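You operate a simulated robot arm through the tools that you are given. There is no shell and no other tool.

You run a simulated robot arm. Do the job below in one go: nothing can be reset, and whatever is moved stays where it is left.

JOB
Cool the heads with air and shut the machine down.
Fine: heat off, cooling air on till HOT goes out, then air and main switch off.

It is judged by the outcome, as a careful person would: the job done as asked, and still so three seconds after it is handed in. It fails if anything else is knocked over, pushed out of place, dropped, spilled or broken.

ROBOT AND FRAMES
A 7-joint arm with a two-finger parallel gripper, fixed in place. Base frame: the origin is on the floor under the middle of its stand, x ahead of it, y to its left, z up; the work surface is at about z = 925. Lengths are in mm, angles in degrees, forces in N, time in s.
With the tool pointing down near the work surface it reaches from about 380 to 880 mm from the base axis. Its first joint turns from -143.0 to 143.0 degrees. Payload 3 kg.
The tool frame sits at the grasp point between the pads (the TCP): z along the fingers, y along the line on which they close. The tips reach 30 mm beyond it. The gripper opens to 94 mm. The fingers are 28 mm wide and 10 mm thick; the gripper's body (50 by 96 mm) begins 55 mm behind the TCP.
Orientation is that of the tool frame in the base frame, as [roll, pitch, yaw] about the fixed x, y, z axes, in that order (R = Rz(yaw) Ry(pitch) Rx(roll)). With the fingers straight down and closing along the base's y, the tool's x points along the base's -x, its y along +y and its z along -z.

CONTROLS
- The arm moves only by the tool servo_tool. Its argument "increments" is a list that holds one entry, the list of rows, each a list of 6 numbers: the shift along the tool's x, y, z in cm, then the turn, a rotation vector about the tool's x, y, z in degrees. In form: [[[tx, ty, tz, rx, ry, rz], ...]]. A call has 1 to 20 rows; each row is the pose to reach, as a shift and turn from the pose commanded when the call began, along the tool's axes at that moment. "claw" is the opening, from 0 (shut) to 1 (fully open), set as the call begins (left out, the last holds). A row lasts 0.2 s, in which the tool goes at most 50 mm and 8.6 degrees; a call with a longer step from one row to the next is refused whole, and so is a gripper value outside its range. Where a pose cannot be reached the arm comes as near as it can. A force on the tool above 90 N (or 10 N above the force at the start of the call, whichever is more), or a blocked arm, ends the call early, and 0.2 s more pass. The fingers move at their own pace (about 72 mm/s each) and stop on an object; they squeeze with about 21 N. The grip force told is the motor's: it shows also when the fingers shut on nothing. Time passes only in rows, and 0.2 s behind the last, so rows that repeat a pose let the fingers close. It gives the time, the measured TCP pose, the force on the tool (base axes), the opening and the grip force at its end, in the units of the frame above (readings bear some noise), with the torque about the TCP (base axes, N m) and any sound that the robot's microphone picked up.
- Cameras (640 x 400 px; columns grow to the right, rows downward): "scene" is fixed at [49.7, -648.1, 1791.9]; the picture's right is [0.85, -0.53, 0.00], its down [-0.26, -0.42, -0.87] and it looks along [0.46, 0.74, -0.49] (base axes); focal length 322 px, centre (320, 200). "wrist" rides on the gripper at [76, 14, -103] in the tool frame; the picture's right is [-0.18, 0.98, 0.00], its down [-0.75, -0.14, -0.64] and it looks along [-0.63, -0.12, 0.77] (tool axes); focal length 243 px, centre (320, 200). There is no depth. A picture from a camera that has moved, and an enlarged one, comes with that camera's place and axes in the base frame and with its lens.
- snapshot(camera): a new picture of that camera. The clock stands still meanwhile.
- zoom(camera, box): a new picture of the part [left, top, right, bottom] of that camera's present view, enlarged. The clock stands still meanwhile.
- sign_off(): hands the job in; it is judged then, once.

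Places have to be worked out from the pictures, the camera data and where the tool is seen. Open the gripper and draw the arm clear of the work before you hand the job in, unless the task says otherwise.

The tools are called after ">>>" by a JSON object that holds its "fn" and its "kwargs". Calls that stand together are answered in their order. servo_tool: Moves the arm, as the interface text tells. Its arguments: {"type":"object","properties":{"increments":{"type":"array","items":{"type":"array","items":{"type":"array","items":{"type":"number"}}}},"claw":{"type":"number"}},"required":["increments"]} The other tools are called the same way: snapshot (camera) takes a picture; zoom (camera, box) takes an enlarged picture of a part of a camera's view; sign_off () hands the job in.

At the start:

```text
time_s: 0.0
eef_pos: [539.4, 102.8, 1276.0]
orientation: [-180.0, 0.0, -179.9]
ft_force: [0.9, 0.9, -1.1]
torque: [0.04, 0.01, -0.02]
gripper_width: 93.9
grasp_force: 0.1
```

scene: 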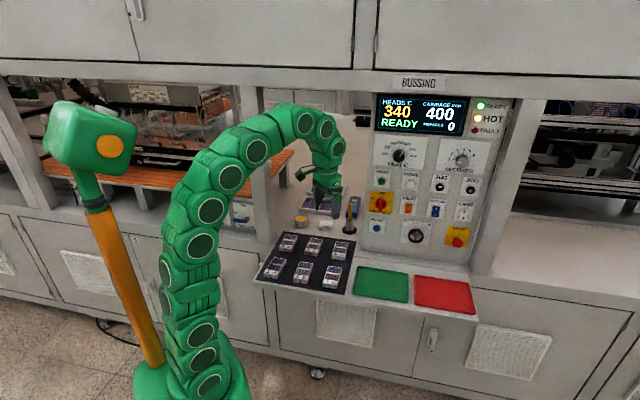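
wrist: 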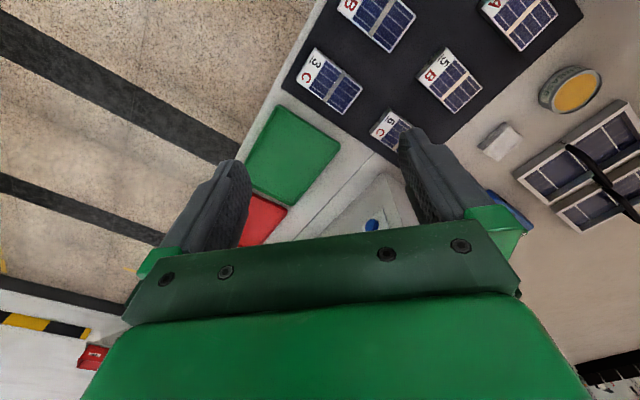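

I start by looking closely at the control panel to read its labels and controls.

>>> {"fn": "zoom", "kwargs": {"camera": "scene", "box": [360, 80, 520, 180]}}

>>> {"fn": "zoom", "kwargs": {"camera": "scene", "box": [350, 170, 510, 270]}}

>>> {"fn": "zoom", "kwargs": {"camera": "scene", "box": [240, 150, 400, 250]}}

```text
4.00 times, centred on (440, 130) of scene
camera zoom: at [49.7, -648.1, 1791.9], right [0.85, -0.53, 0.0], down [-0.26, -0.42, -0.87], along [0.46, 0.74, -0.49], focal length 1290 px, centre (-160, 480)
```

zoom: 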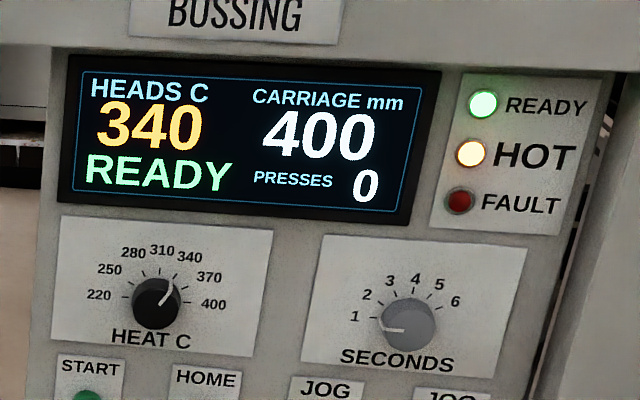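

```text
4.00 times, centred on (430, 220) of scene
camera zoom: at [49.7, -648.1, 1791.9], right [0.85, -0.53, 0.0], down [-0.26, -0.42, -0.87], along [0.46, 0.74, -0.49], focal length 1290 px, centre (-120, 120)
```

zoom: 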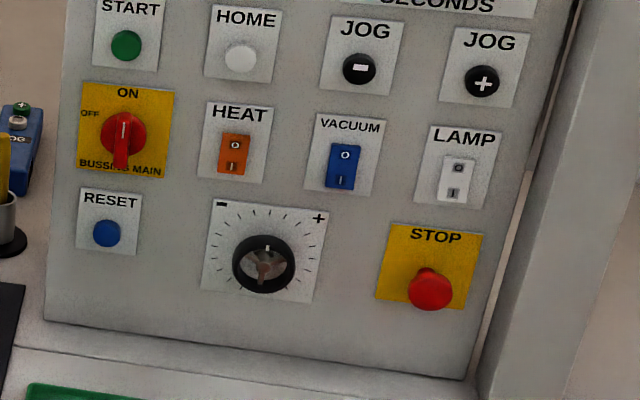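

```text
4.00 times, centred on (320, 200) of scene
camera zoom: at [49.7, -648.1, 1791.9], right [0.85, -0.53, 0.0], down [-0.26, -0.42, -0.87], along [0.46, 0.74, -0.49], focal length 1290 px, centre (320, 200)
```

zoom: 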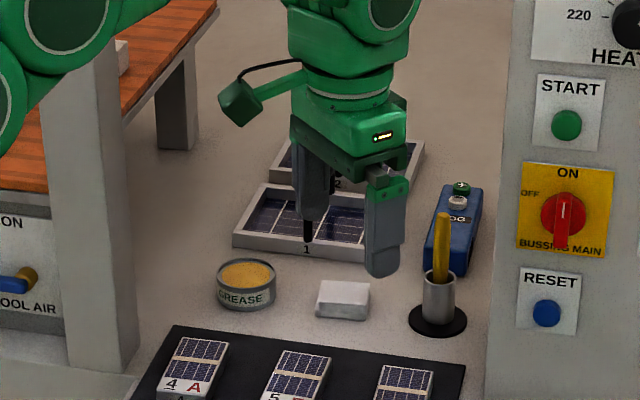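

There is a "COOL AIR" lever left of the work area. I enlarge it and the area around it.

>>> {"fn": "zoom", "kwargs": {"camera": "scene", "box": [190, 160, 290, 260]}}

>>> {"fn": "zoom", "kwargs": {"camera": "scene", "box": [220, 190, 270, 240]}}

>>> {"fn": "zoom", "kwargs": {"camera": "scene", "box": [360, 180, 440, 250]}}

>>> {"fn": "snapshot", "kwargs": {"camera": "scene"}}

```text
4.00 times, centred on (240, 210) of scene
camera zoom: at [49.7, -648.1, 1791.9], right [0.85, -0.53, 0.0], down [-0.26, -0.42, -0.87], along [0.46, 0.74, -0.49], focal length 1290 px, centre (640, 160)
```

zoom: 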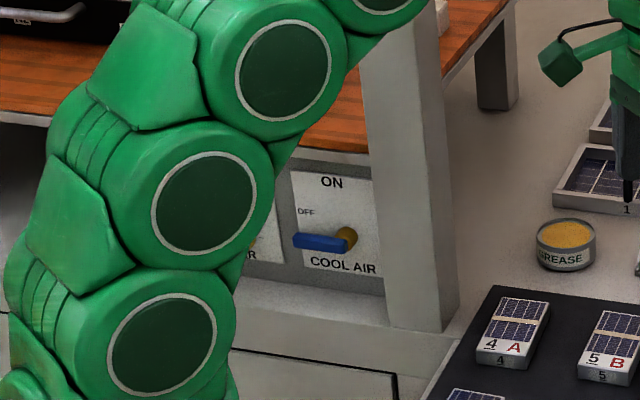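

```text
8.00 times, centred on (245, 215) of scene
camera zoom: at [49.7, -648.1, 1791.9], right [0.85, -0.53, 0.0], down [-0.26, -0.42, -0.87], along [0.46, 0.74, -0.49], focal length 2580 px, centre (920, 80)
```

zoom: 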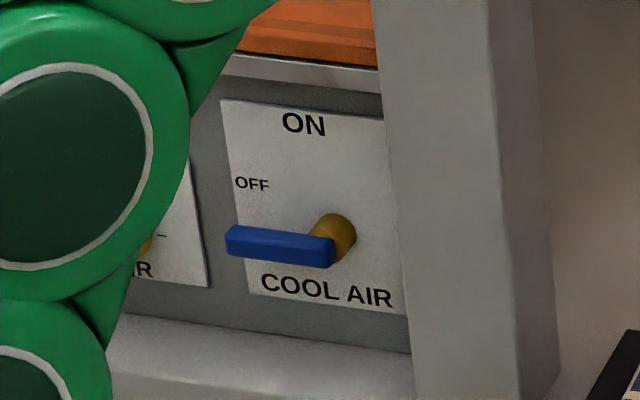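

```text
5.71 times, centred on (400, 215) of scene
camera zoom: at [49.7, -648.1, 1791.9], right [0.85, -0.53, 0.0], down [-0.26, -0.42, -0.87], along [0.46, 0.74, -0.49], focal length 1843 px, centre (-137, 114)
```

zoom: 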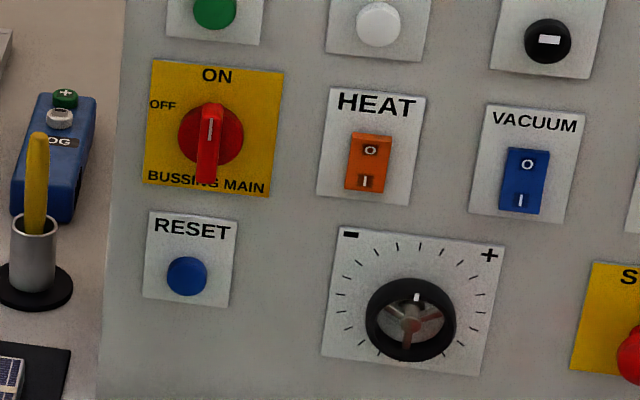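

```text
taken
```

scene: 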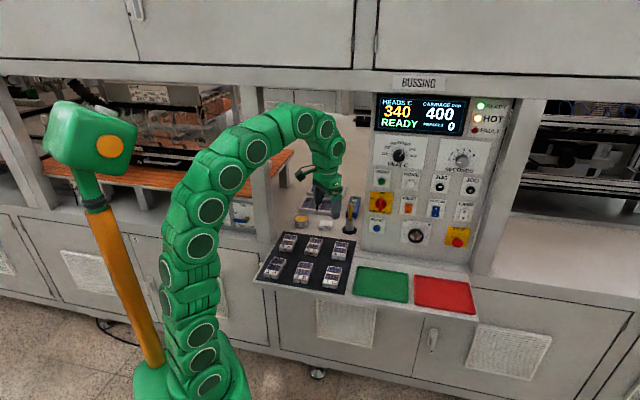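

The panel face works out as vertical and turned 45° to the base. I judge MAIN to be near (825,150,1168), the HEAT rocker near (900,75,1155), and the COOL AIR lever far left near (420,555,1008). I first yaw the tool 45° and move out over the shelf in free air.

>>> {"fn": "servo_tool", "kwargs": {"increments": [[[-2.2, -1.1, 0, 0, 0, -7.5], [-4.4, -2.2, 0, 0, 0, -15], [-6.6, -3.3, 0, 0, 0, -22.5], [-8.8, -4.4, 0, 0, 0, -30], [-11.0, -5.5, 0, 0, 0, -37.5], [-13.2, -6.7, 0, 0, 0, -45]]], "claw": 0}}

```text
time_s: 1.4
eef_pos: [671.8, 36.2, 1275.6]
orientation: [179.9, -0.2, -134.8]
ft_force: [-0.1, 0.1, 0.2]
torque: [0.0, 0.02, -0.02]
gripper_width: 0.1
grasp_force: 21.2
```

The yaw went exactly as planned. Now I pitch the tool up to horizontal, pointing into the panel, while moving towards its left half, staying about 100 mm off.

>>> {"fn": "servo_tool", "kwargs": {"increments": [[[-0.5, -0.6, 0.4, 0, -8.2, 0], [-1.0, -1.2, 0.8, 0, -16.4, 0], [-1.5, -1.8, 1.2, 0, -24.6, 0], [-2.0, -2.4, 1.6, 0, -32.8, 0], [-2.5, -3.0, 2.0, 0, -41.0, 0], [-3.0, -3.6, 2.4, 0, -49.2, 0], [-3.5, -4.2, 2.8, 0, -57.4, 0], [-4.0, -4.8, 3.2, 0, -65.6, 0], [-4.5, -5.4, 3.6, 0, -73.8, 0], [-5.0, -6.0, 4.0, 0, -82.0, 0], [-5.5, -6.6, 4.4, 0, -90.0, 0]]]}}

>>> {"fn": "snapshot", "kwargs": {"camera": "scene"}}

>>> {"fn": "snapshot", "kwargs": {"camera": "wrist"}}

```text
time_s: 3.8
eef_pos: [758.7, 26.4, 1230.2]
orientation: [56.7, 89.9, 101.8]
ft_force: [0.7, -0.8, 0.2]
torque: [-0.04, 0.04, -0.03]
gripper_width: 0.0
grasp_force: 20.9
```

```text
taken
```

scene: 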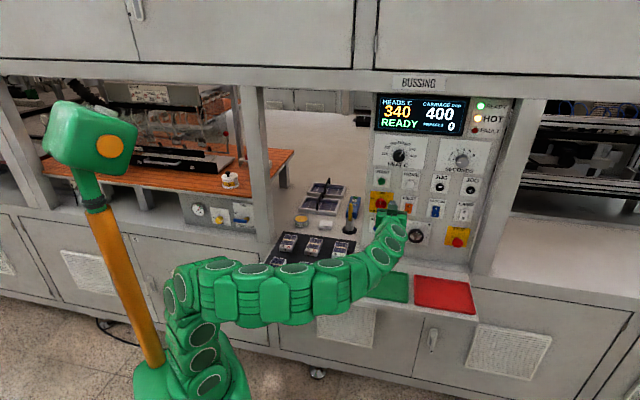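

```text
taken
camera wrist: at [675.1, -34.2, 1154.3], right [-0.7, 0.69, 0.18], down [-0.35, -0.55, 0.75], along [0.63, 0.46, 0.63], focal length 243 px, centre (320, 200)
```

wrist: 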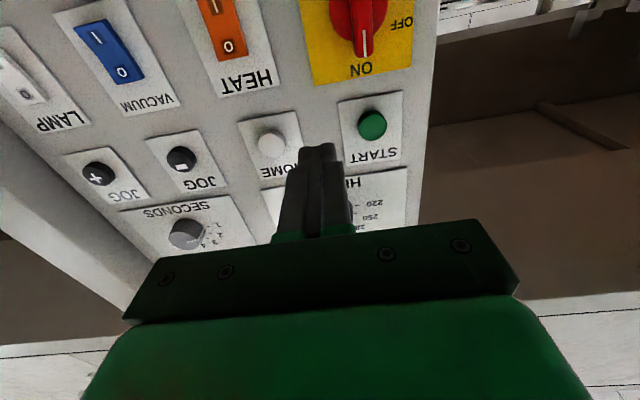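

The pose was reached and the panel is in view upside down. The left valve panel is now uncovered too, so I enlarge both.

>>> {"fn": "zoom", "kwargs": {"camera": "scene", "box": [180, 190, 270, 246]}}

>>> {"fn": "zoom", "kwargs": {"camera": "wrist", "box": [50, 0, 290, 150]}}

>>> {"fn": "zoom", "kwargs": {"camera": "wrist", "box": [280, 0, 440, 100]}}

```text
7.11 times, centred on (225, 218) of scene
camera zoom: at [49.7, -648.1, 1791.9], right [0.85, -0.53, 0.0], down [-0.26, -0.42, -0.87], along [0.46, 0.74, -0.49], focal length 2293 px, centre (996, 72)
```

zoom: 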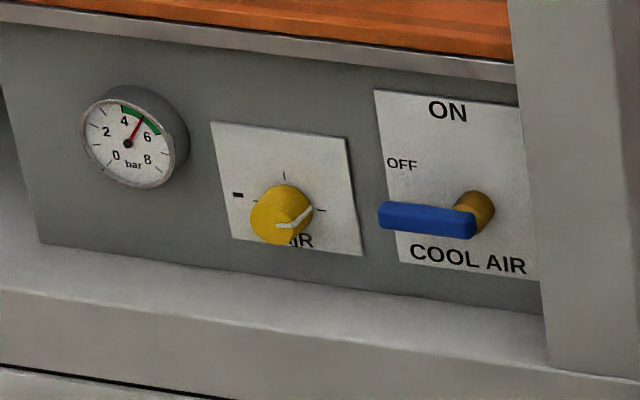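

```text
2.67 times, centred on (170, 75) of wrist
camera zoom: at [675.1, -34.2, 1154.3], right [-0.7, 0.69, 0.18], down [-0.35, -0.55, 0.75], along [0.63, 0.46, 0.63], focal length 647 px, centre (720, 533)
```

zoom: 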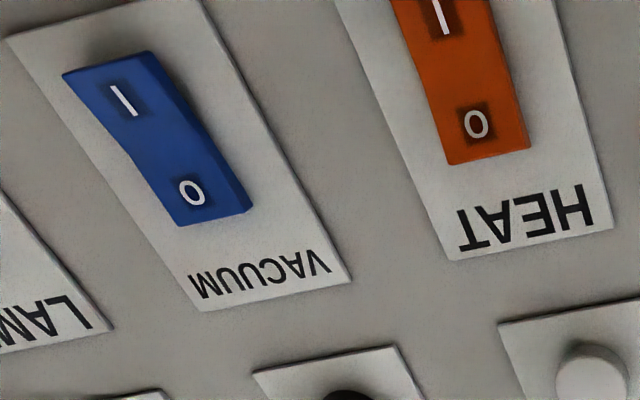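

```text
4.00 times, centred on (360, 50) of wrist
camera zoom: at [675.1, -34.2, 1154.3], right [-0.7, 0.69, 0.18], down [-0.35, -0.55, 0.75], along [0.63, 0.46, 0.63], focal length 970 px, centre (160, 800)
```

zoom: 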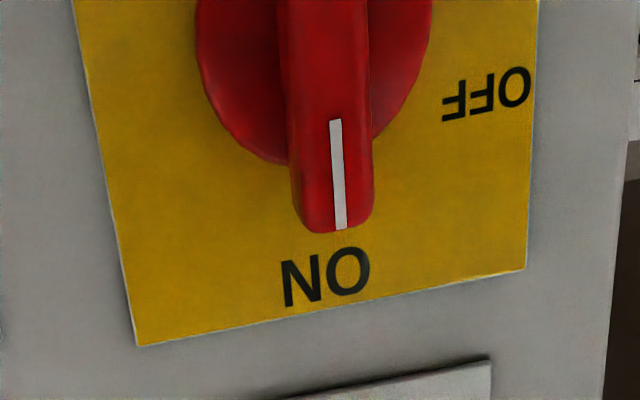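

The MAIN mark is at ON, and HEAT's rocker has O at the top at about z 1171, in machine coordinates r≈580 along the panel with the face at n≈689. I bring the closed fingertips in front of HEAT's O end, about 50 mm off, and look again.

>>> {"fn": "servo_tool", "kwargs": {"increments": [[[1.1, -1.25, 0.8, 0, 0, 0], [2.2, -2.5, 1.6, 0, 0, 0], [3.3, -3.75, 2.4, 0, 0, 0], [4.4, -5.0, 3.2, 0, 0, 0], [5.3, -6.2, 4.0, 0, 0, 0]]]}}

>>> {"fn": "snapshot", "kwargs": {"camera": "wrist"}}

>>> {"fn": "zoom", "kwargs": {"camera": "scene", "box": [370, 170, 470, 240]}}

```text
time_s: 5.0
eef_pos: [829.4, 12.8, 1179.3]
orientation: [56.3, 90.0, 101.3]
ft_force: [1.3, 0.0, 1.1]
torque: [-0.01, 0.03, 0.01]
gripper_width: 0.1
grasp_force: 21.0
```

```text
taken
camera wrist: at [747.4, -48.7, 1100.8], right [-0.69, 0.7, 0.18], down [-0.35, -0.55, 0.75], along [0.63, 0.46, 0.63], focal length 243 px, centre (320, 200)
```

wrist: 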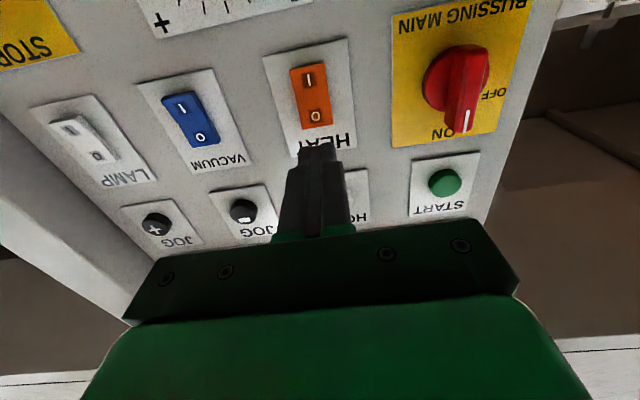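

```text
5.71 times, centred on (420, 205) of scene
camera zoom: at [49.7, -648.1, 1791.9], right [0.85, -0.53, 0.0], down [-0.26, -0.42, -0.87], along [0.46, 0.74, -0.49], focal length 1843 px, centre (-251, 171)
```

zoom: 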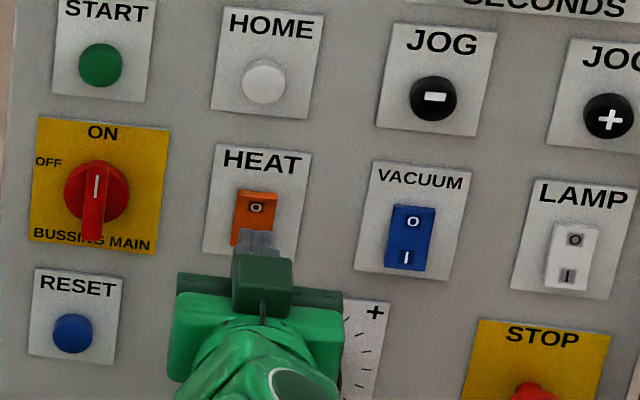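

Fingers are lined up with HEAT's O end (r 577, z 1179). I look at the rocker's tilt close up before pressing.

>>> {"fn": "zoom", "kwargs": {"camera": "wrist", "box": [250, 30, 410, 130]}}

>>> {"fn": "zoom", "kwargs": {"camera": "wrist", "box": [30, 70, 270, 220]}}

```text
4.00 times, centred on (330, 80) of wrist
camera zoom: at [747.4, -48.7, 1100.8], right [-0.69, 0.7, 0.18], down [-0.35, -0.55, 0.75], along [0.63, 0.46, 0.63], focal length 970 px, centre (280, 680)
```

zoom: 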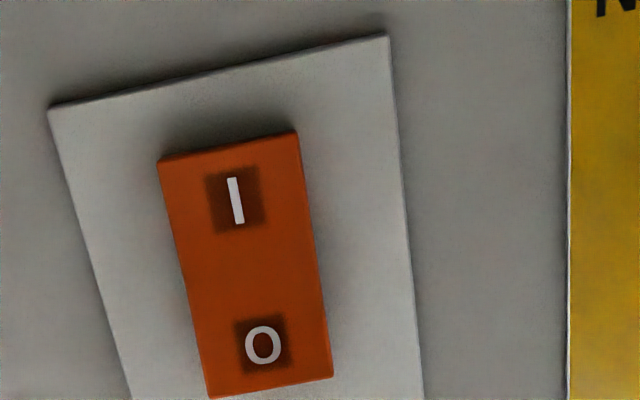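

```text
2.67 times, centred on (150, 145) of wrist
camera zoom: at [747.4, -48.7, 1100.8], right [-0.69, 0.7, 0.18], down [-0.35, -0.55, 0.75], along [0.63, 0.46, 0.63], focal length 647 px, centre (773, 347)
```

zoom: 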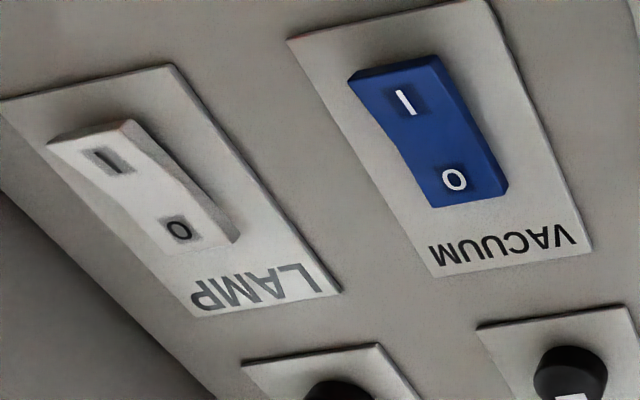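

The rocker is V-shaped and O is its upper end. I lower 3 mm and advance 30 mm to just short of it.

>>> {"fn": "servo_tool", "kwargs": {"increments": [[[0.15, -0.1, 1.0, 0, 0, 0], [0.3, -0.2, 2.0, 0, 0, 0], [0.3, -0.2, 3.0, 0, 0, 0]]]}}

>>> {"fn": "zoom", "kwargs": {"camera": "wrist", "box": [240, 60, 400, 160]}}

>>> {"fn": "zoom", "kwargs": {"camera": "scene", "box": [385, 180, 435, 220]}}

```text
time_s: 5.8
eef_pos: [853.2, 31.6, 1175.6]
orientation: [-37.3, 89.9, 7.6]
ft_force: [-0.1, 0.3, 0.0]
torque: [-0.03, -0.01, -0.01]
gripper_width: 0.2
grasp_force: 21.1
```

```text
4.00 times, centred on (320, 110) of wrist
camera zoom: at [770.8, -30.0, 1098.9], right [-0.69, 0.7, 0.18], down [-0.36, -0.55, 0.75], along [0.63, 0.46, 0.63], focal length 970 px, centre (320, 560)
```

zoom: 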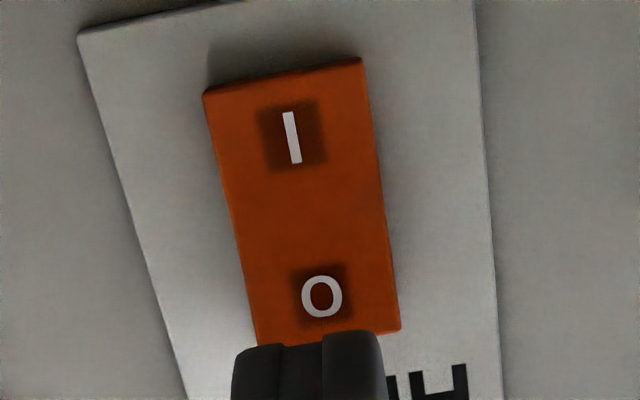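

```text
10.00 times, centred on (410, 200) of scene
camera zoom: at [49.7, -648.1, 1791.9], right [0.85, -0.53, 0.0], down [-0.26, -0.42, -0.87], along [0.46, 0.74, -0.49], focal length 3224 px, centre (-580, 200)
```

zoom: 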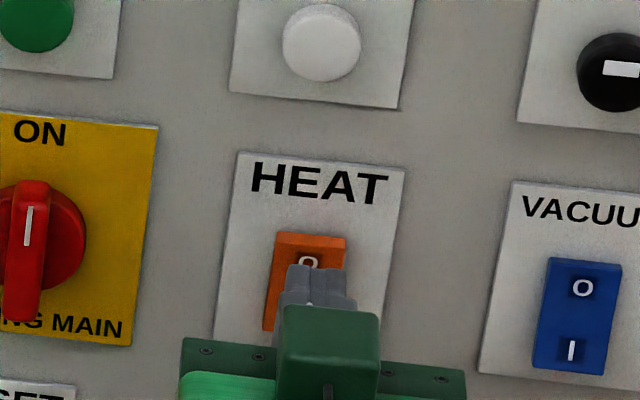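

Tips are now about 33 mm off the panel face (n≈656), centred on the rocker horizontally. I advance slowly in 2 mm rows to find contact.

>>> {"fn": "servo_tool", "kwargs": {"increments": [[[0, 0, 0.2, 0, 0, 0], [0, 0, 0.4, 0, 0, 0], [0, 0, 0.6, 0, 0, 0], [0, 0, 0.8, 0, 0, 0], [0, 0, 1.0, 0, 0, 0], [0, 0, 1.2, 0, 0, 0]]]}}

>>> {"fn": "zoom", "kwargs": {"camera": "wrist", "box": [240, 60, 400, 160]}}

```text
time_s: 7.2
eef_pos: [860.7, 41.0, 1174.8]
orientation: [4.5, 89.9, 49.7]
ft_force: [0.8, -0.7, -0.3]
torque: [-0.02, 0.0, 0.0]
gripper_width: 0.0
grasp_force: 21.3
```

```text
4.00 times, centred on (320, 110) of wrist
camera zoom: at [777.8, -20.4, 1098.6], right [-0.69, 0.7, 0.18], down [-0.35, -0.55, 0.75], along [0.63, 0.46, 0.63], focal length 970 px, centre (320, 560)
```

zoom: 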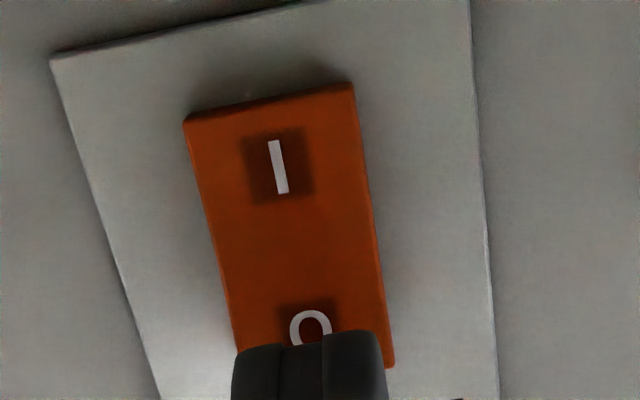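

Tips at n≈668, still no contact force. I continue in 1.5 mm rows.

>>> {"fn": "servo_tool", "kwargs": {"increments": [[[0, 0, 0.15, 0, 0, 0], [0, 0, 0.3, 0, 0, 0], [0, 0, 0.45, 0, 0, 0], [0, 0, 0.6, 0, 0, 0]]]}}

>>> {"fn": "zoom", "kwargs": {"camera": "wrist", "box": [240, 60, 400, 160]}}

>>> {"fn": "zoom", "kwargs": {"camera": "scene", "box": [385, 180, 435, 220]}}

```text
time_s: 8.2
eef_pos: [865.6, 45.3, 1175.9]
orientation: [-53.4, 89.9, -8.2]
ft_force: [0.0, -0.6, 0.4]
torque: [0.02, 0.0, 0.0]
gripper_width: 0.0
grasp_force: 20.9
```

```text
4.00 times, centred on (320, 110) of wrist
camera zoom: at [782.1, -16.7, 1098.8], right [-0.7, 0.69, 0.18], down [-0.35, -0.55, 0.75], along [0.63, 0.46, 0.63], focal length 970 px, centre (320, 560)
```

zoom: 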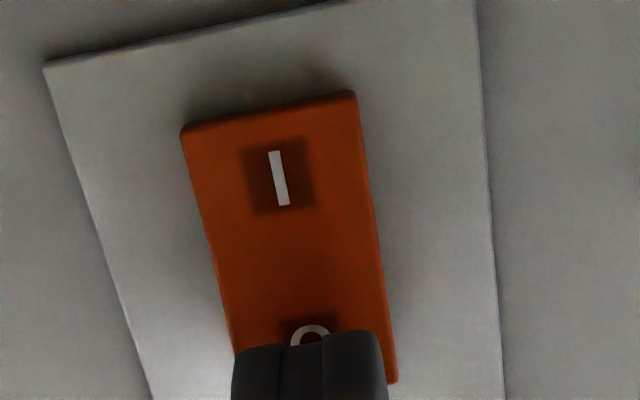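

```text
10.00 times, centred on (410, 200) of scene
camera zoom: at [49.7, -648.1, 1791.9], right [0.85, -0.53, 0.0], down [-0.26, -0.42, -0.87], along [0.46, 0.74, -0.49], focal length 3224 px, centre (-580, 200)
```

zoom: 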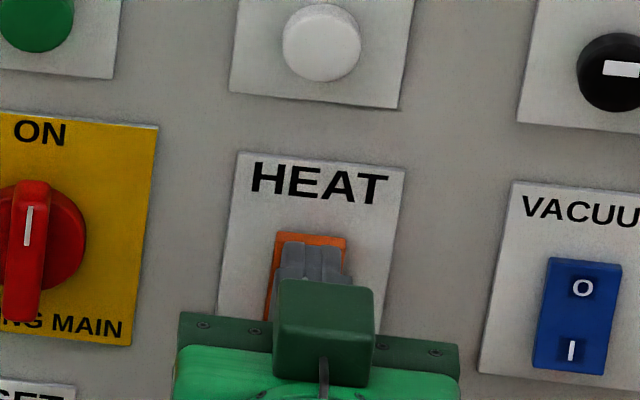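

Tips at n≈674 with no force yet. I go on in 1.5 mm rows.

>>> {"fn": "servo_tool", "kwargs": {"increments": [[[0, 0, 0.15, 0, 0, 0], [0, 0, 0.3, 0, 0, 0], [0, 0, 0.45, 0, 0, 0]]]}}

>>> {"fn": "zoom", "kwargs": {"camera": "wrist", "box": [240, 60, 400, 160]}}

>>> {"fn": "zoom", "kwargs": {"camera": "scene", "box": [360, 80, 520, 180]}}

```text
time_s: 9.0
eef_pos: [867.2, 48.1, 1176.0]
orientation: [120.3, 90.0, 165.4]
ft_force: [0.2, -0.2, 0.3]
torque: [-0.03, 0.01, 0.01]
gripper_width: 0.3
grasp_force: 21.1
```

```text
4.00 times, centred on (320, 110) of wrist
camera zoom: at [785.6, -13.1, 1099.2], right [-0.69, 0.7, 0.18], down [-0.35, -0.55, 0.75], along [0.63, 0.46, 0.63], focal length 970 px, centre (320, 560)
```

zoom: 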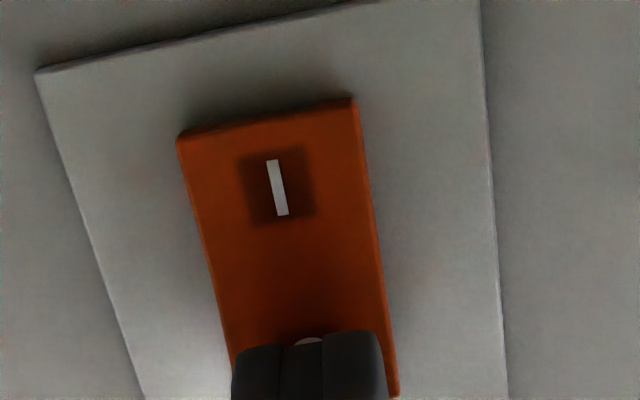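

```text
4.00 times, centred on (440, 130) of scene
camera zoom: at [49.7, -648.1, 1791.9], right [0.85, -0.53, 0.0], down [-0.26, -0.42, -0.87], along [0.46, 0.74, -0.49], focal length 1290 px, centre (-160, 480)
```

zoom: 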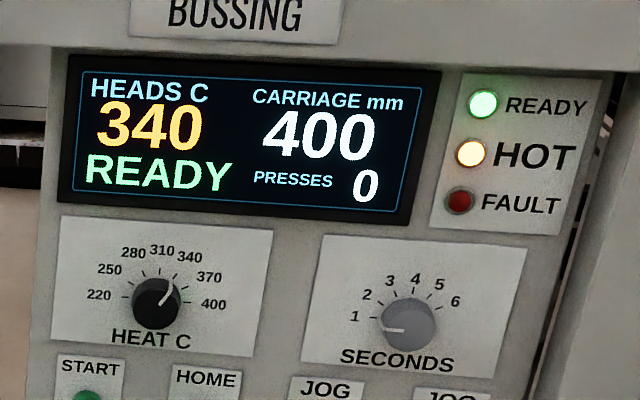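

Still free at n≈677, so the rocker face is a bit further in than I judged. I keep advancing by 4.5 mm.

>>> {"fn": "servo_tool", "kwargs": {"increments": [[[0, 0, 0.15, 0, 0, 0], [0, 0, 0.3, 0, 0, 0], [0, 0, 0.45, 0, 0, 0]]]}}

>>> {"fn": "zoom", "kwargs": {"camera": "wrist", "box": [240, 60, 400, 160]}}

```text
time_s: 9.8
eef_pos: [871.6, 50.5, 1175.6]
orientation: [-28.6, 89.9, 16.4]
ft_force: [-0.8, -0.8, 0.5]
torque: [0.02, -0.01, -0.02]
gripper_width: 0.0
grasp_force: 20.7
```

```text
4.00 times, centred on (320, 110) of wrist
camera zoom: at [788.4, -9.8, 1099.3], right [-0.69, 0.69, 0.18], down [-0.35, -0.55, 0.75], along [0.63, 0.46, 0.63], focal length 970 px, centre (320, 560)
```

zoom: 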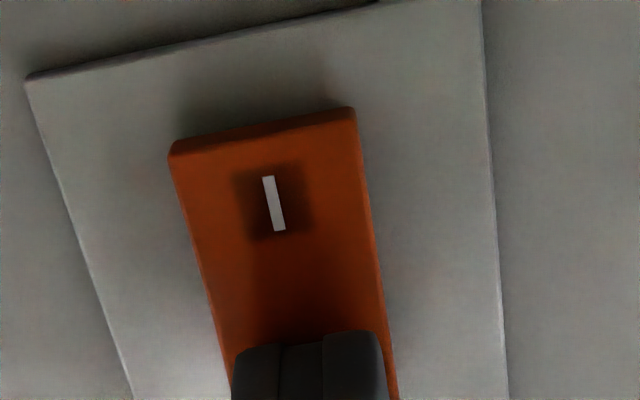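

Tips at n≈682; the I end seems to be showing more of its edge. I check the scene view for whether the rocker is moving.

>>> {"fn": "zoom", "kwargs": {"camera": "scene", "box": [385, 180, 435, 220]}}

>>> {"fn": "zoom", "kwargs": {"camera": "scene", "box": [360, 80, 520, 180]}}

>>> {"fn": "snapshot", "kwargs": {"camera": "wrist"}}

```text
10.00 times, centred on (410, 200) of scene
camera zoom: at [49.7, -648.1, 1791.9], right [0.85, -0.53, 0.0], down [-0.26, -0.42, -0.87], along [0.46, 0.74, -0.49], focal length 3224 px, centre (-580, 200)
```

zoom: 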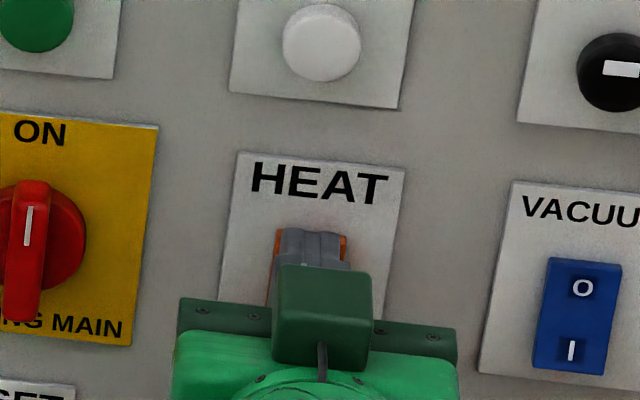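

```text
4.00 times, centred on (440, 130) of scene
camera zoom: at [49.7, -648.1, 1791.9], right [0.85, -0.53, 0.0], down [-0.26, -0.42, -0.87], along [0.46, 0.74, -0.49], focal length 1290 px, centre (-160, 480)
```

zoom: 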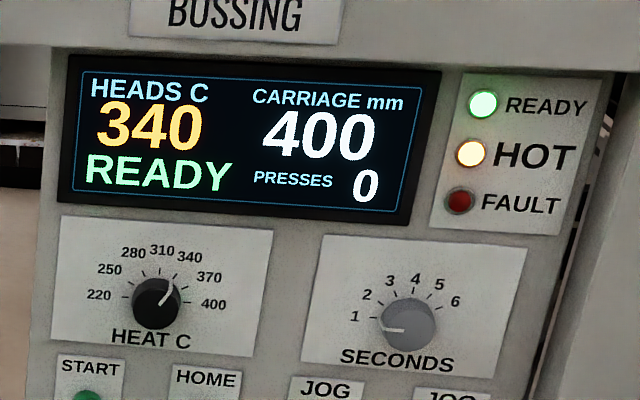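

```text
taken
camera wrist: at [788.4, -9.8, 1099.3], right [-0.69, 0.69, 0.18], down [-0.35, -0.55, 0.75], along [0.63, 0.46, 0.63], focal length 243 px, centre (320, 200)
```

wrist: 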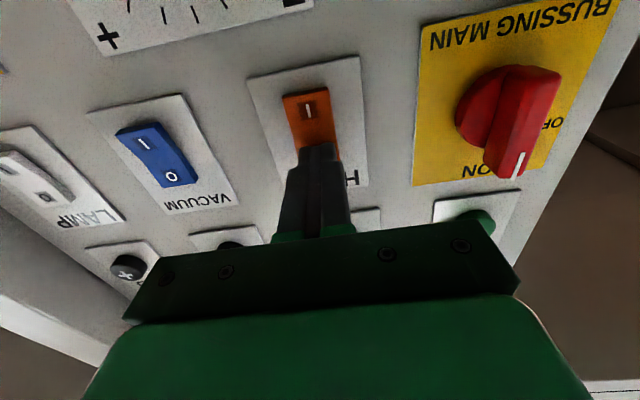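

The rocker's I edge appears to be lifting but the display still reads READY. I press on another 4.5 mm.

>>> {"fn": "servo_tool", "kwargs": {"increments": [[[0, 0, 0.15, 0, 0, 0], [0, 0, 0.3, 0, 0, 0], [0, 0, 0.45, 0, 0, 0]]]}}

>>> {"fn": "zoom", "kwargs": {"camera": "wrist", "box": [240, 60, 400, 160]}}

>>> {"fn": "zoom", "kwargs": {"camera": "scene", "box": [360, 80, 520, 180]}}

```text
time_s: 10.8
eef_pos: [873.7, 49.9, 1176.1]
orientation: [-9.9, 89.9, 34.8]
ft_force: [-21.3, -13.0, 4.5]
torque: [-0.1, 0.16, 0.2]
gripper_width: 0.0
grasp_force: 21.1
stopped in row 3: the force on the tool passed its limit at 92 N (the readings are from after the stop); the commanded pose is now the measured one
```

```text
4.00 times, centred on (320, 110) of wrist
camera zoom: at [791.6, -11.3, 1099.5], right [-0.69, 0.7, 0.18], down [-0.36, -0.55, 0.75], along [0.63, 0.45, 0.63], focal length 970 px, centre (320, 560)
```

zoom: 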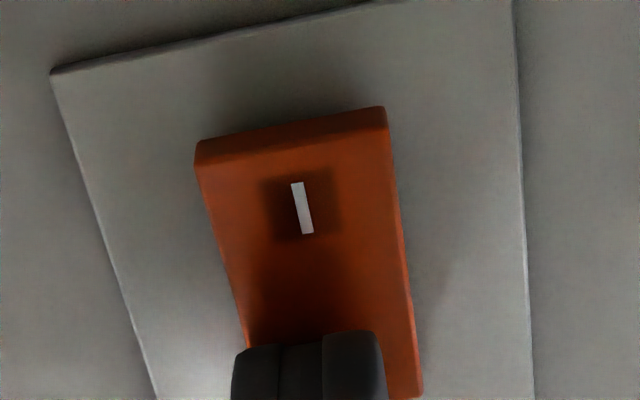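

```text
4.00 times, centred on (440, 130) of scene
camera zoom: at [49.7, -648.1, 1791.9], right [0.85, -0.53, 0.0], down [-0.26, -0.42, -0.87], along [0.46, 0.74, -0.49], focal length 1290 px, centre (-160, 480)
```

zoom: 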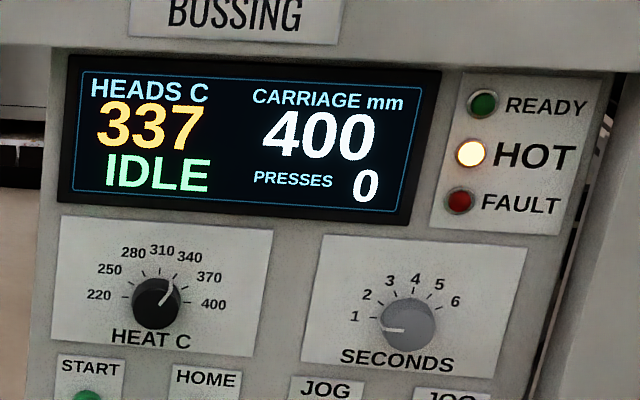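

HEAT is off: the display went to IDLE at 337 °C, READY went dark, and the rocker bottomed out. I back straight off the panel by 120 mm.

>>> {"fn": "servo_tool", "kwargs": {"increments": [[[0, 0, -1.0, 0, 0, 0], [0, 0, -4.0, 0, 0, 0], [0, 0, -8.0, 0, 0, 0], [0, 0, -12.0, 0, 0, 0]]]}}

>>> {"fn": "zoom", "kwargs": {"camera": "wrist", "box": [160, 0, 480, 200]}}

>>> {"fn": "zoom", "kwargs": {"camera": "scene", "box": [360, 80, 520, 180]}}

```text
time_s: 11.8
eef_pos: [789.9, -33.9, 1175.8]
orientation: [-23.9, 89.9, 20.7]
ft_force: [-0.3, -0.5, 0.1]
torque: [0.04, 0.03, 0.03]
gripper_width: 0.0
grasp_force: 21.1
```

```text
2.00 times, centred on (320, 100) of wrist
camera zoom: at [706.5, -95.9, 1099.0], right [-0.69, 0.7, 0.18], down [-0.36, -0.55, 0.75], along [0.63, 0.46, 0.63], focal length 485 px, centre (320, 400)
```

zoom: 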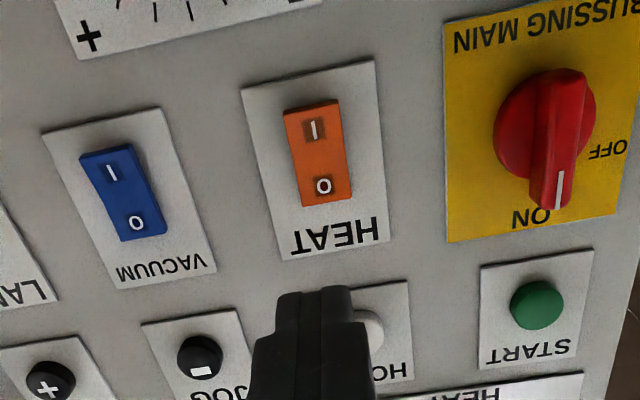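

```text
4.00 times, centred on (440, 130) of scene
camera zoom: at [49.7, -648.1, 1791.9], right [0.85, -0.53, 0.0], down [-0.26, -0.42, -0.87], along [0.46, 0.74, -0.49], focal length 1290 px, centre (-160, 480)
```

zoom: 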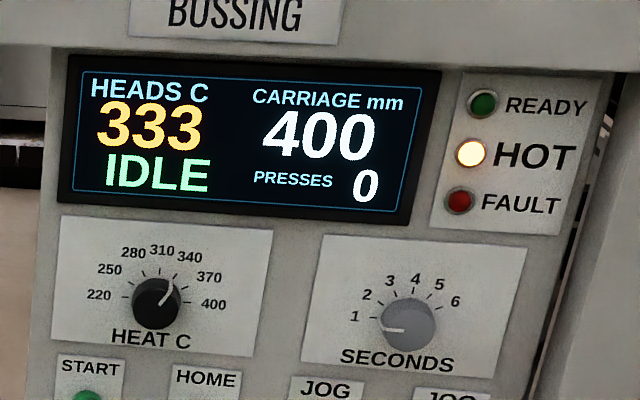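

HEAT stays off and the heads are cooling (333 °C). Now I carry the tool left in front of the machine to the COOL AIR valve, rolling it 90° on the way (tool y up), staying well off the fronts.

>>> {"fn": "servo_tool", "kwargs": {"increments": [[[0.64, 3.95, -0.08, 0, 0, 5], [1.28, 7.9, -0.16, 0, 0, 10], [1.92, 11.85, -0.24, 0, 0, 15], [2.56, 15.8, -0.32, 0, 0, 20], [3.2, 19.75, -0.4, 0, 0, 25], [3.84, 23.7, -0.48, 0, 0, 30], [4.48, 27.65, -0.56, 0, 0, 35], [5.12, 31.6, -0.64, 0, 0, 40], [5.76, 35.55, -0.72, 0, 0, 45], [6.4, 39.5, -0.8, 0, 0, 50], [7.04, 43.45, -0.88, 0, 0, 55], [7.68, 47.4, -0.96, 0, 0, 60], [8.32, 51.35, -1.04, 0, 0, 65], [8.96, 55.3, -1.12, 0, 0, 70], [9.6, 59.25, -1.2, 0, 0, 75], [10.24, 63.2, -1.28, 0, 0, 80], [10.88, 67.15, -1.36, 0, 0, 85], [11.5, 71.1, -1.44, 0, 0, 90]]]}}

>>> {"fn": "snapshot", "kwargs": {"camera": "wrist"}}

>>> {"fn": "snapshot", "kwargs": {"camera": "scene"}}

```text
time_s: 15.1
eef_pos: [519.1, 470.7, 1159.2]
orientation: [90.1, 34.7, 137.4]
ft_force: [7.7, -8.6, 0.9]
torque: [0.03, -0.02, -0.02]
gripper_width: 0.1
grasp_force: 21.3
out of reach, approached as far as the arm can: row 6, 7, 8, 9, 10, 11, 12, 13, 14, 15, 16
stopped in row 16: the force on the tool passed its limit at 162 N (the readings are from after the stop); the commanded pose is now the measured one
```

```text
taken
camera wrist: at [397.8, 443.2, 1127.5], right [-0.3, 0.28, 0.91], down [0.08, -0.95, 0.32], along [0.95, 0.16, 0.26], focal length 243 px, centre (320, 200)
```

wrist: 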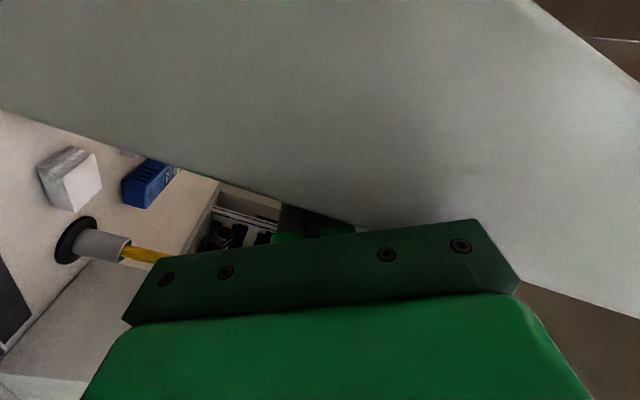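

```text
taken
```

scene: 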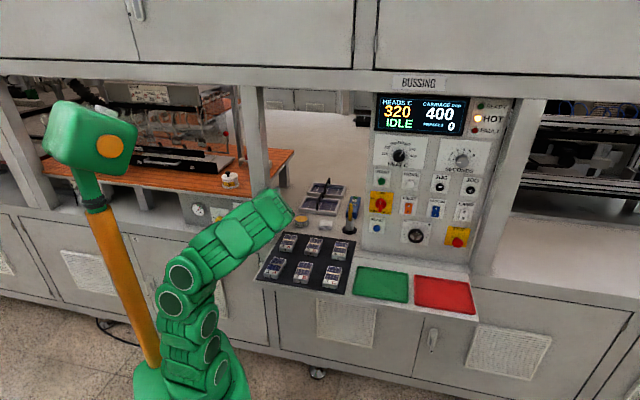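

The sweep left the reachable range (horizontal tool too close in), and the tool drifted forward until it came to rest against the right side of the left post (TCP r≈34, n≈700). I ease off it first by moving 50 mm to the right.

>>> {"fn": "servo_tool", "kwargs": {"increments": [[[-0.8, -0.56, -0.04, 0, 0, 0], [-2.4, -1.7, -0.12, 0, 0, 0], [-4.1, -2.84, -0.2, 0, 0, 0]]]}}

>>> {"fn": "snapshot", "kwargs": {"camera": "wrist"}}

>>> {"fn": "zoom", "kwargs": {"camera": "scene", "box": [170, 140, 370, 265]}}

```text
time_s: 15.9
eef_pos: [552.4, 434.9, 1158.3]
orientation: [90.4, 34.8, 137.6]
ft_force: [0.1, 0.0, 0.4]
torque: [0.03, -0.01, 0.01]
gripper_width: 0.2
grasp_force: 21.1
```

```text
taken
camera wrist: at [430.6, 409.0, 1126.9], right [-0.3, 0.28, 0.91], down [0.08, -0.94, 0.32], along [0.95, 0.17, 0.26], focal length 243 px, centre (320, 200)
```

wrist: 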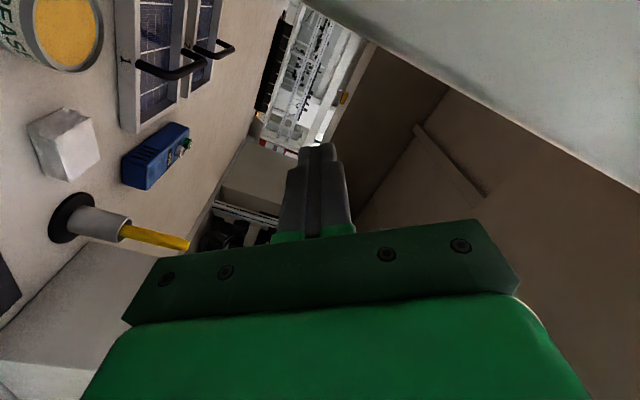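

```text
3.20 times, centred on (270, 202) of scene
camera zoom: at [49.7, -648.1, 1791.9], right [0.85, -0.53, 0.0], down [-0.26, -0.42, -0.87], along [0.46, 0.74, -0.49], focal length 1032 px, centre (480, 192)
```

zoom: 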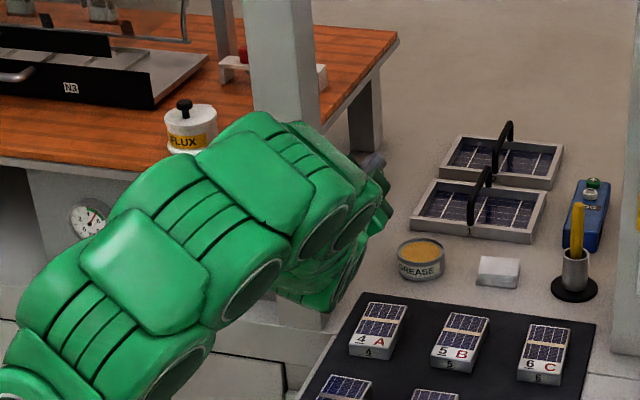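

The tool is free and nothing looks disturbed. I now retreat out of the bay while rolling back and pitching the tool down to about 45°, in two halves.

>>> {"fn": "servo_tool", "kwargs": {"increments": [[[-0.5, 0.16, -1.2, 2.16, 4.14, -5.21], [-1.0, 0.32, -2.4, 4.32, 8.28, -10.42], [-1.5, 0.48, -3.6, 6.48, 12.42, -15.63], [-2.0, 0.64, -4.8, 8.64, 16.56, -20.84], [-2.5, 0.8, -6.0, 10.8, 20.7, -26.05]]]}}

```text
time_s: 17.1
eef_pos: [523.8, 381.7, 1178.7]
orientation: [130.1, 53.0, 177.4]
ft_force: [0.7, 0.4, 0.3]
torque: [0.01, -0.01, -0.01]
gripper_width: 0.3
grasp_force: 21.2
```

Everything reachable so far and force-free. I complete the second half, ending in front of the bay with the tool pitched about 45° down.

>>> {"fn": "servo_tool", "kwargs": {"increments": [[[-0.12, -0.78, -1.76, 2.16, 4.14, -5.21], [-0.24, -1.56, -3.52, 4.32, 8.28, -10.42], [-0.36, -2.34, -5.28, 6.48, 12.42, -15.63], [-0.48, -3.12, -7.04, 8.64, 16.56, -20.84], [-0.6, -3.9, -8.8, 10.8, 20.7, -26.05]]]}}

>>> {"fn": "snapshot", "kwargs": {"camera": "wrist"}}

>>> {"fn": "snapshot", "kwargs": {"camera": "scene"}}

```text
time_s: 18.5
eef_pos: [512.8, 289.3, 1165.5]
orientation: [176.5, 41.7, -135.6]
ft_force: [-0.3, 0.1, 0.6]
torque: [-0.05, -0.01, -0.01]
gripper_width: 0.0
grasp_force: 21.1
stopped in row 5: the arm was blocked; the commanded pose is now the measured one
```

```text
taken
camera wrist: at [417.0, 207.5, 1191.9], right [-0.62, 0.77, 0.17], down [0.23, -0.03, 0.97], along [0.75, 0.64, -0.16], focal length 243 px, centre (320, 200)
```

wrist: 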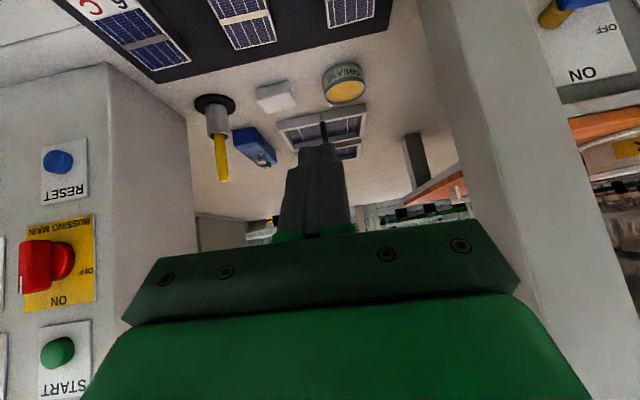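

```text
taken
```

scene: 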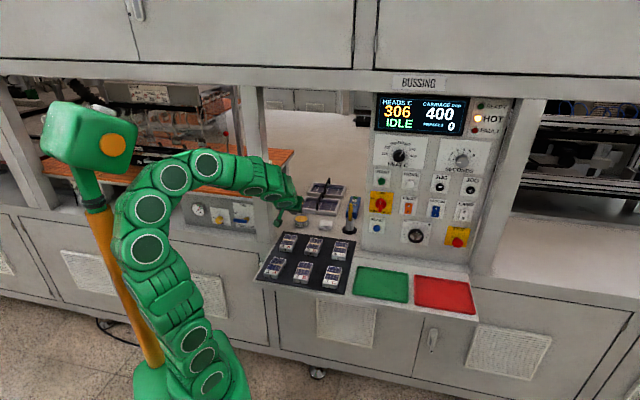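

The tool is back in front, pitched about 42° down; the COOL AIR lever is visible at the wrist view's upper right. "Blocked" was probably a joint limit, as there is no tool force, so I move left 130 mm in this orientation and check.

>>> {"fn": "servo_tool", "kwargs": {"increments": [[[0, 2.6, 0, 0, 0, 0], [0, 5.2, 0, 0, 0, 0], [0, 7.8, 0, 0, 0, 0], [0, 10.4, 0, 0, 0, 0], [0, 13.0, 0, 0, 0, 0]]]}}

>>> {"fn": "snapshot", "kwargs": {"camera": "wrist"}}

```text
time_s: 19.7
eef_pos: [417.4, 378.7, 1170.4]
orientation: [175.0, 41.1, -136.5]
ft_force: [-0.2, -0.2, -0.2]
torque: [0.0, 0.0, 0.01]
gripper_width: 0.0
grasp_force: 20.3
```

```text
taken
camera wrist: at [322.7, 296.9, 1196.4], right [-0.61, 0.77, 0.19], down [0.25, -0.04, 0.97], along [0.75, 0.64, -0.17], focal length 243 px, centre (320, 200)
```

wrist: 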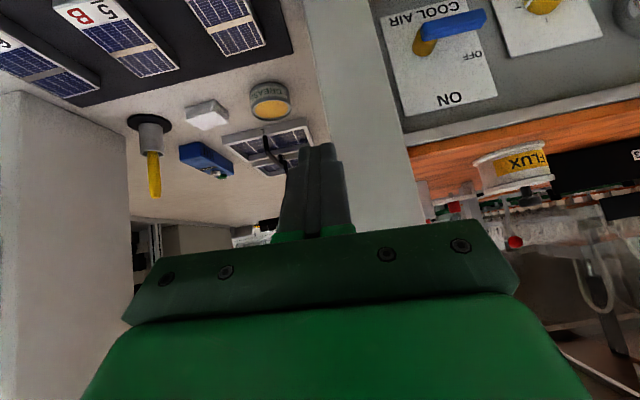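

The COOL AIR lever is now clear: pivot about r≈-105, z≈1010, with the lever pointing left (OFF) and its end near r≈-157. I go further left and lower, keeping about 60 mm clear, and level the tool.

>>> {"fn": "servo_tool", "kwargs": {"increments": [[[1.44, 2.53, 1.21, 0.8, 0, 0], [2.87, 5.06, 2.42, 1.6, 0, 0], [4.31, 7.59, 3.63, 2.4, 0, 0], [5.74, 10.1, 4.85, 3.2, 0, 0], [7.18, 12.6, 6.06, 4.0, 0, 0], [8.61, 15.2, 7.27, 4.5, 0, 0], [10.05, 17.7, 8.48, 5, 0, 0]]]}}

>>> {"fn": "snapshot", "kwargs": {"camera": "wrist"}}

>>> {"fn": "snapshot", "kwargs": {"camera": "scene"}}

```text
time_s: 21.0
eef_pos: [253.4, 485.8, 1062.4]
orientation: [159.8, 31.5, -148.8]
ft_force: [-0.4, -0.2, -0.4]
torque: [-0.02, -0.05, -0.02]
gripper_width: 0.0
grasp_force: 20.7
stopped in row 6: the arm was blocked; the commanded pose is now the measured one
```

```text
taken
camera wrist: at [164.1, 406.2, 1108.0], right [-0.5, 0.78, 0.39], down [0.48, -0.12, 0.87], along [0.72, 0.62, -0.32], focal length 243 px, centre (320, 200)
```

wrist: 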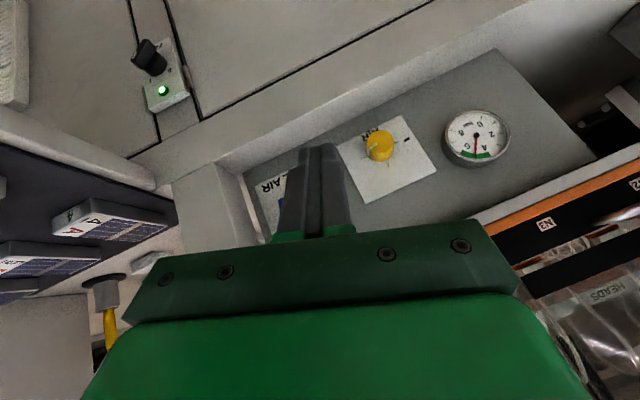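

```text
taken
```

scene: 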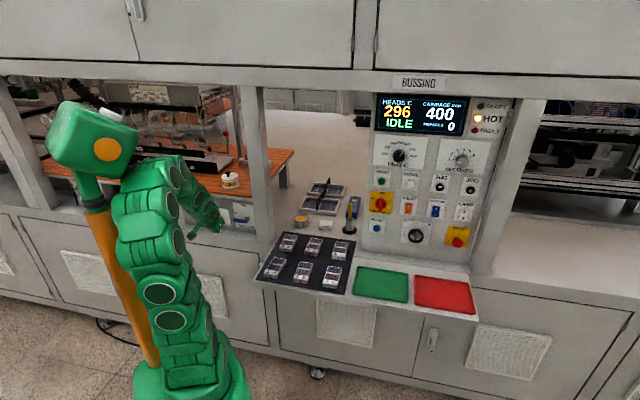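

The arm reports being blocked and the tool twisted; its elbow is near the mast with the green box. I look closer at that spot.

>>> {"fn": "zoom", "kwargs": {"camera": "scene", "box": [30, 90, 250, 230]}}

>>> {"fn": "zoom", "kwargs": {"camera": "scene", "box": [60, 220, 300, 400]}}

>>> {"fn": "zoom", "kwargs": {"camera": "wrist", "box": [80, 0, 480, 250]}}

```text
2.86 times, centred on (140, 160) of scene
camera zoom: at [49.7, -648.1, 1791.9], right [0.85, -0.53, 0.0], down [-0.26, -0.42, -0.87], along [0.46, 0.74, -0.49], focal length 921 px, centre (834, 314)
```

zoom: 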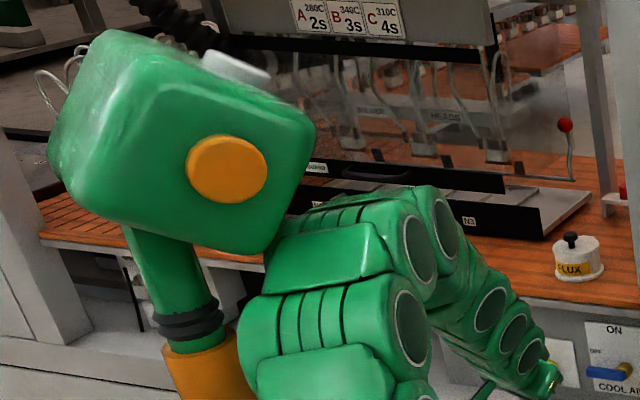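

```text
2.22 times, centred on (180, 310) of scene
camera zoom: at [49.7, -648.1, 1791.9], right [0.85, -0.53, 0.0], down [-0.26, -0.42, -0.87], along [0.46, 0.74, -0.49], focal length 717 px, centre (631, -44)
```

zoom: 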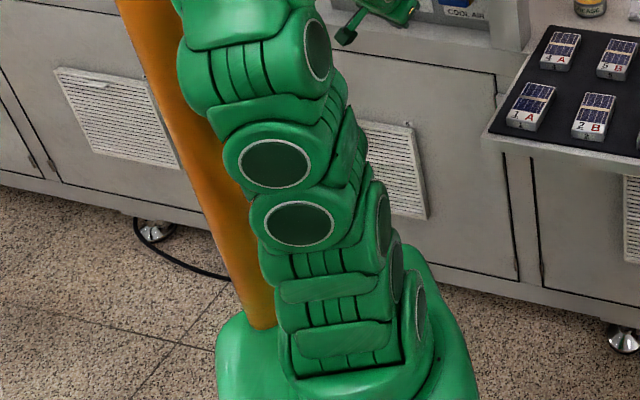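

```text
1.60 times, centred on (280, 125) of wrist
camera zoom: at [164.1, 406.2, 1108.0], right [-0.5, 0.78, 0.39], down [0.48, -0.12, 0.87], along [0.72, 0.62, -0.32], focal length 388 px, centre (384, 320)
```

zoom: 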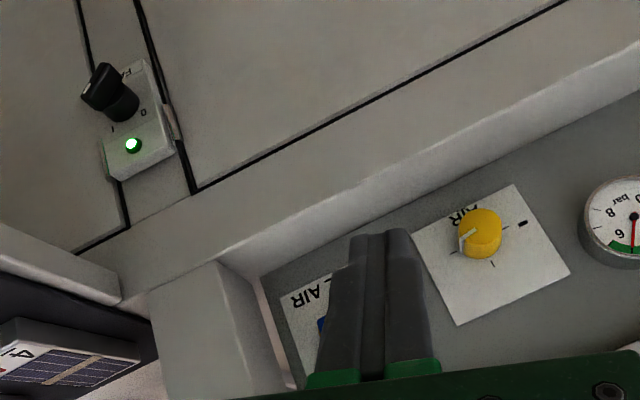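

The elbow had come up against the mast's box because the tool was too close in. I move the tool forward and slightly up (n≈593, still short of lever and knob) so the elbow drops away from the mast, and straighten the orientation to a 45° pitch.

>>> {"fn": "servo_tool", "kwargs": {"increments": [[[-1.3, 0.2, 0.3, 1, -1, -1], [-2.6, 0.4, 0.6, 3, -3, -3], [-3.8, 0.6, 0.8, 5, -5, -5.5], [-5.0, 0.8, 1.0, 7, -7, -8], [-6.2, 1.0, 1.3, 9.2, -9.2, -10.5], [-7.4, 1.2, 1.5, 11.5, -11.3, -13.1]]]}}

>>> {"fn": "snapshot", "kwargs": {"camera": "wrist"}}

>>> {"fn": "snapshot", "kwargs": {"camera": "scene"}}

```text
time_s: 22.4
eef_pos: [293.4, 539.3, 1089.9]
orientation: [169.1, 41.3, -143.6]
ft_force: [0.3, 0.6, 0.3]
torque: [0.0, 0.0, 0.0]
gripper_width: 0.2
grasp_force: 20.5
```

```text
taken
camera wrist: at [197.0, 460.9, 1116.1], right [-0.56, 0.79, 0.26], down [0.29, -0.11, 0.95], along [0.78, 0.61, -0.17], focal length 243 px, centre (320, 200)
```

wrist: 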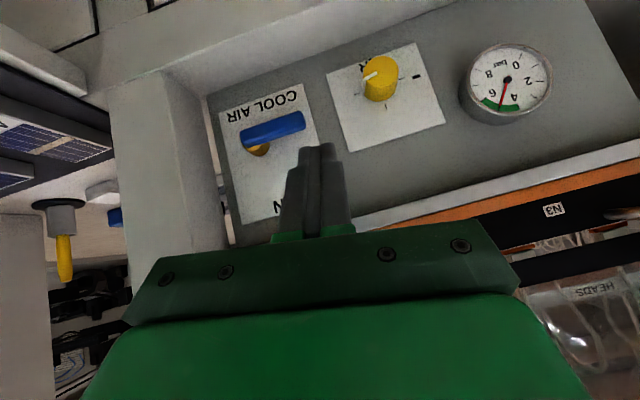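

```text
taken
```

scene: 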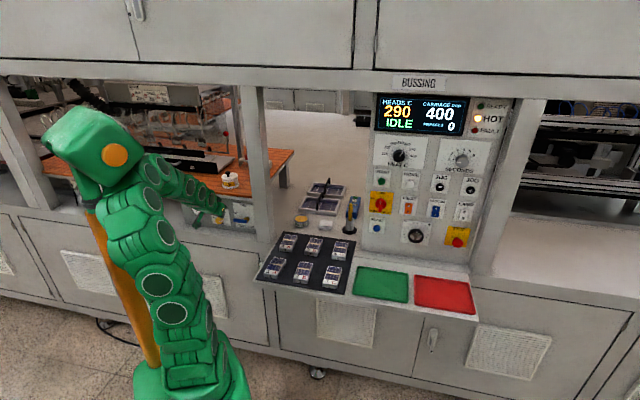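

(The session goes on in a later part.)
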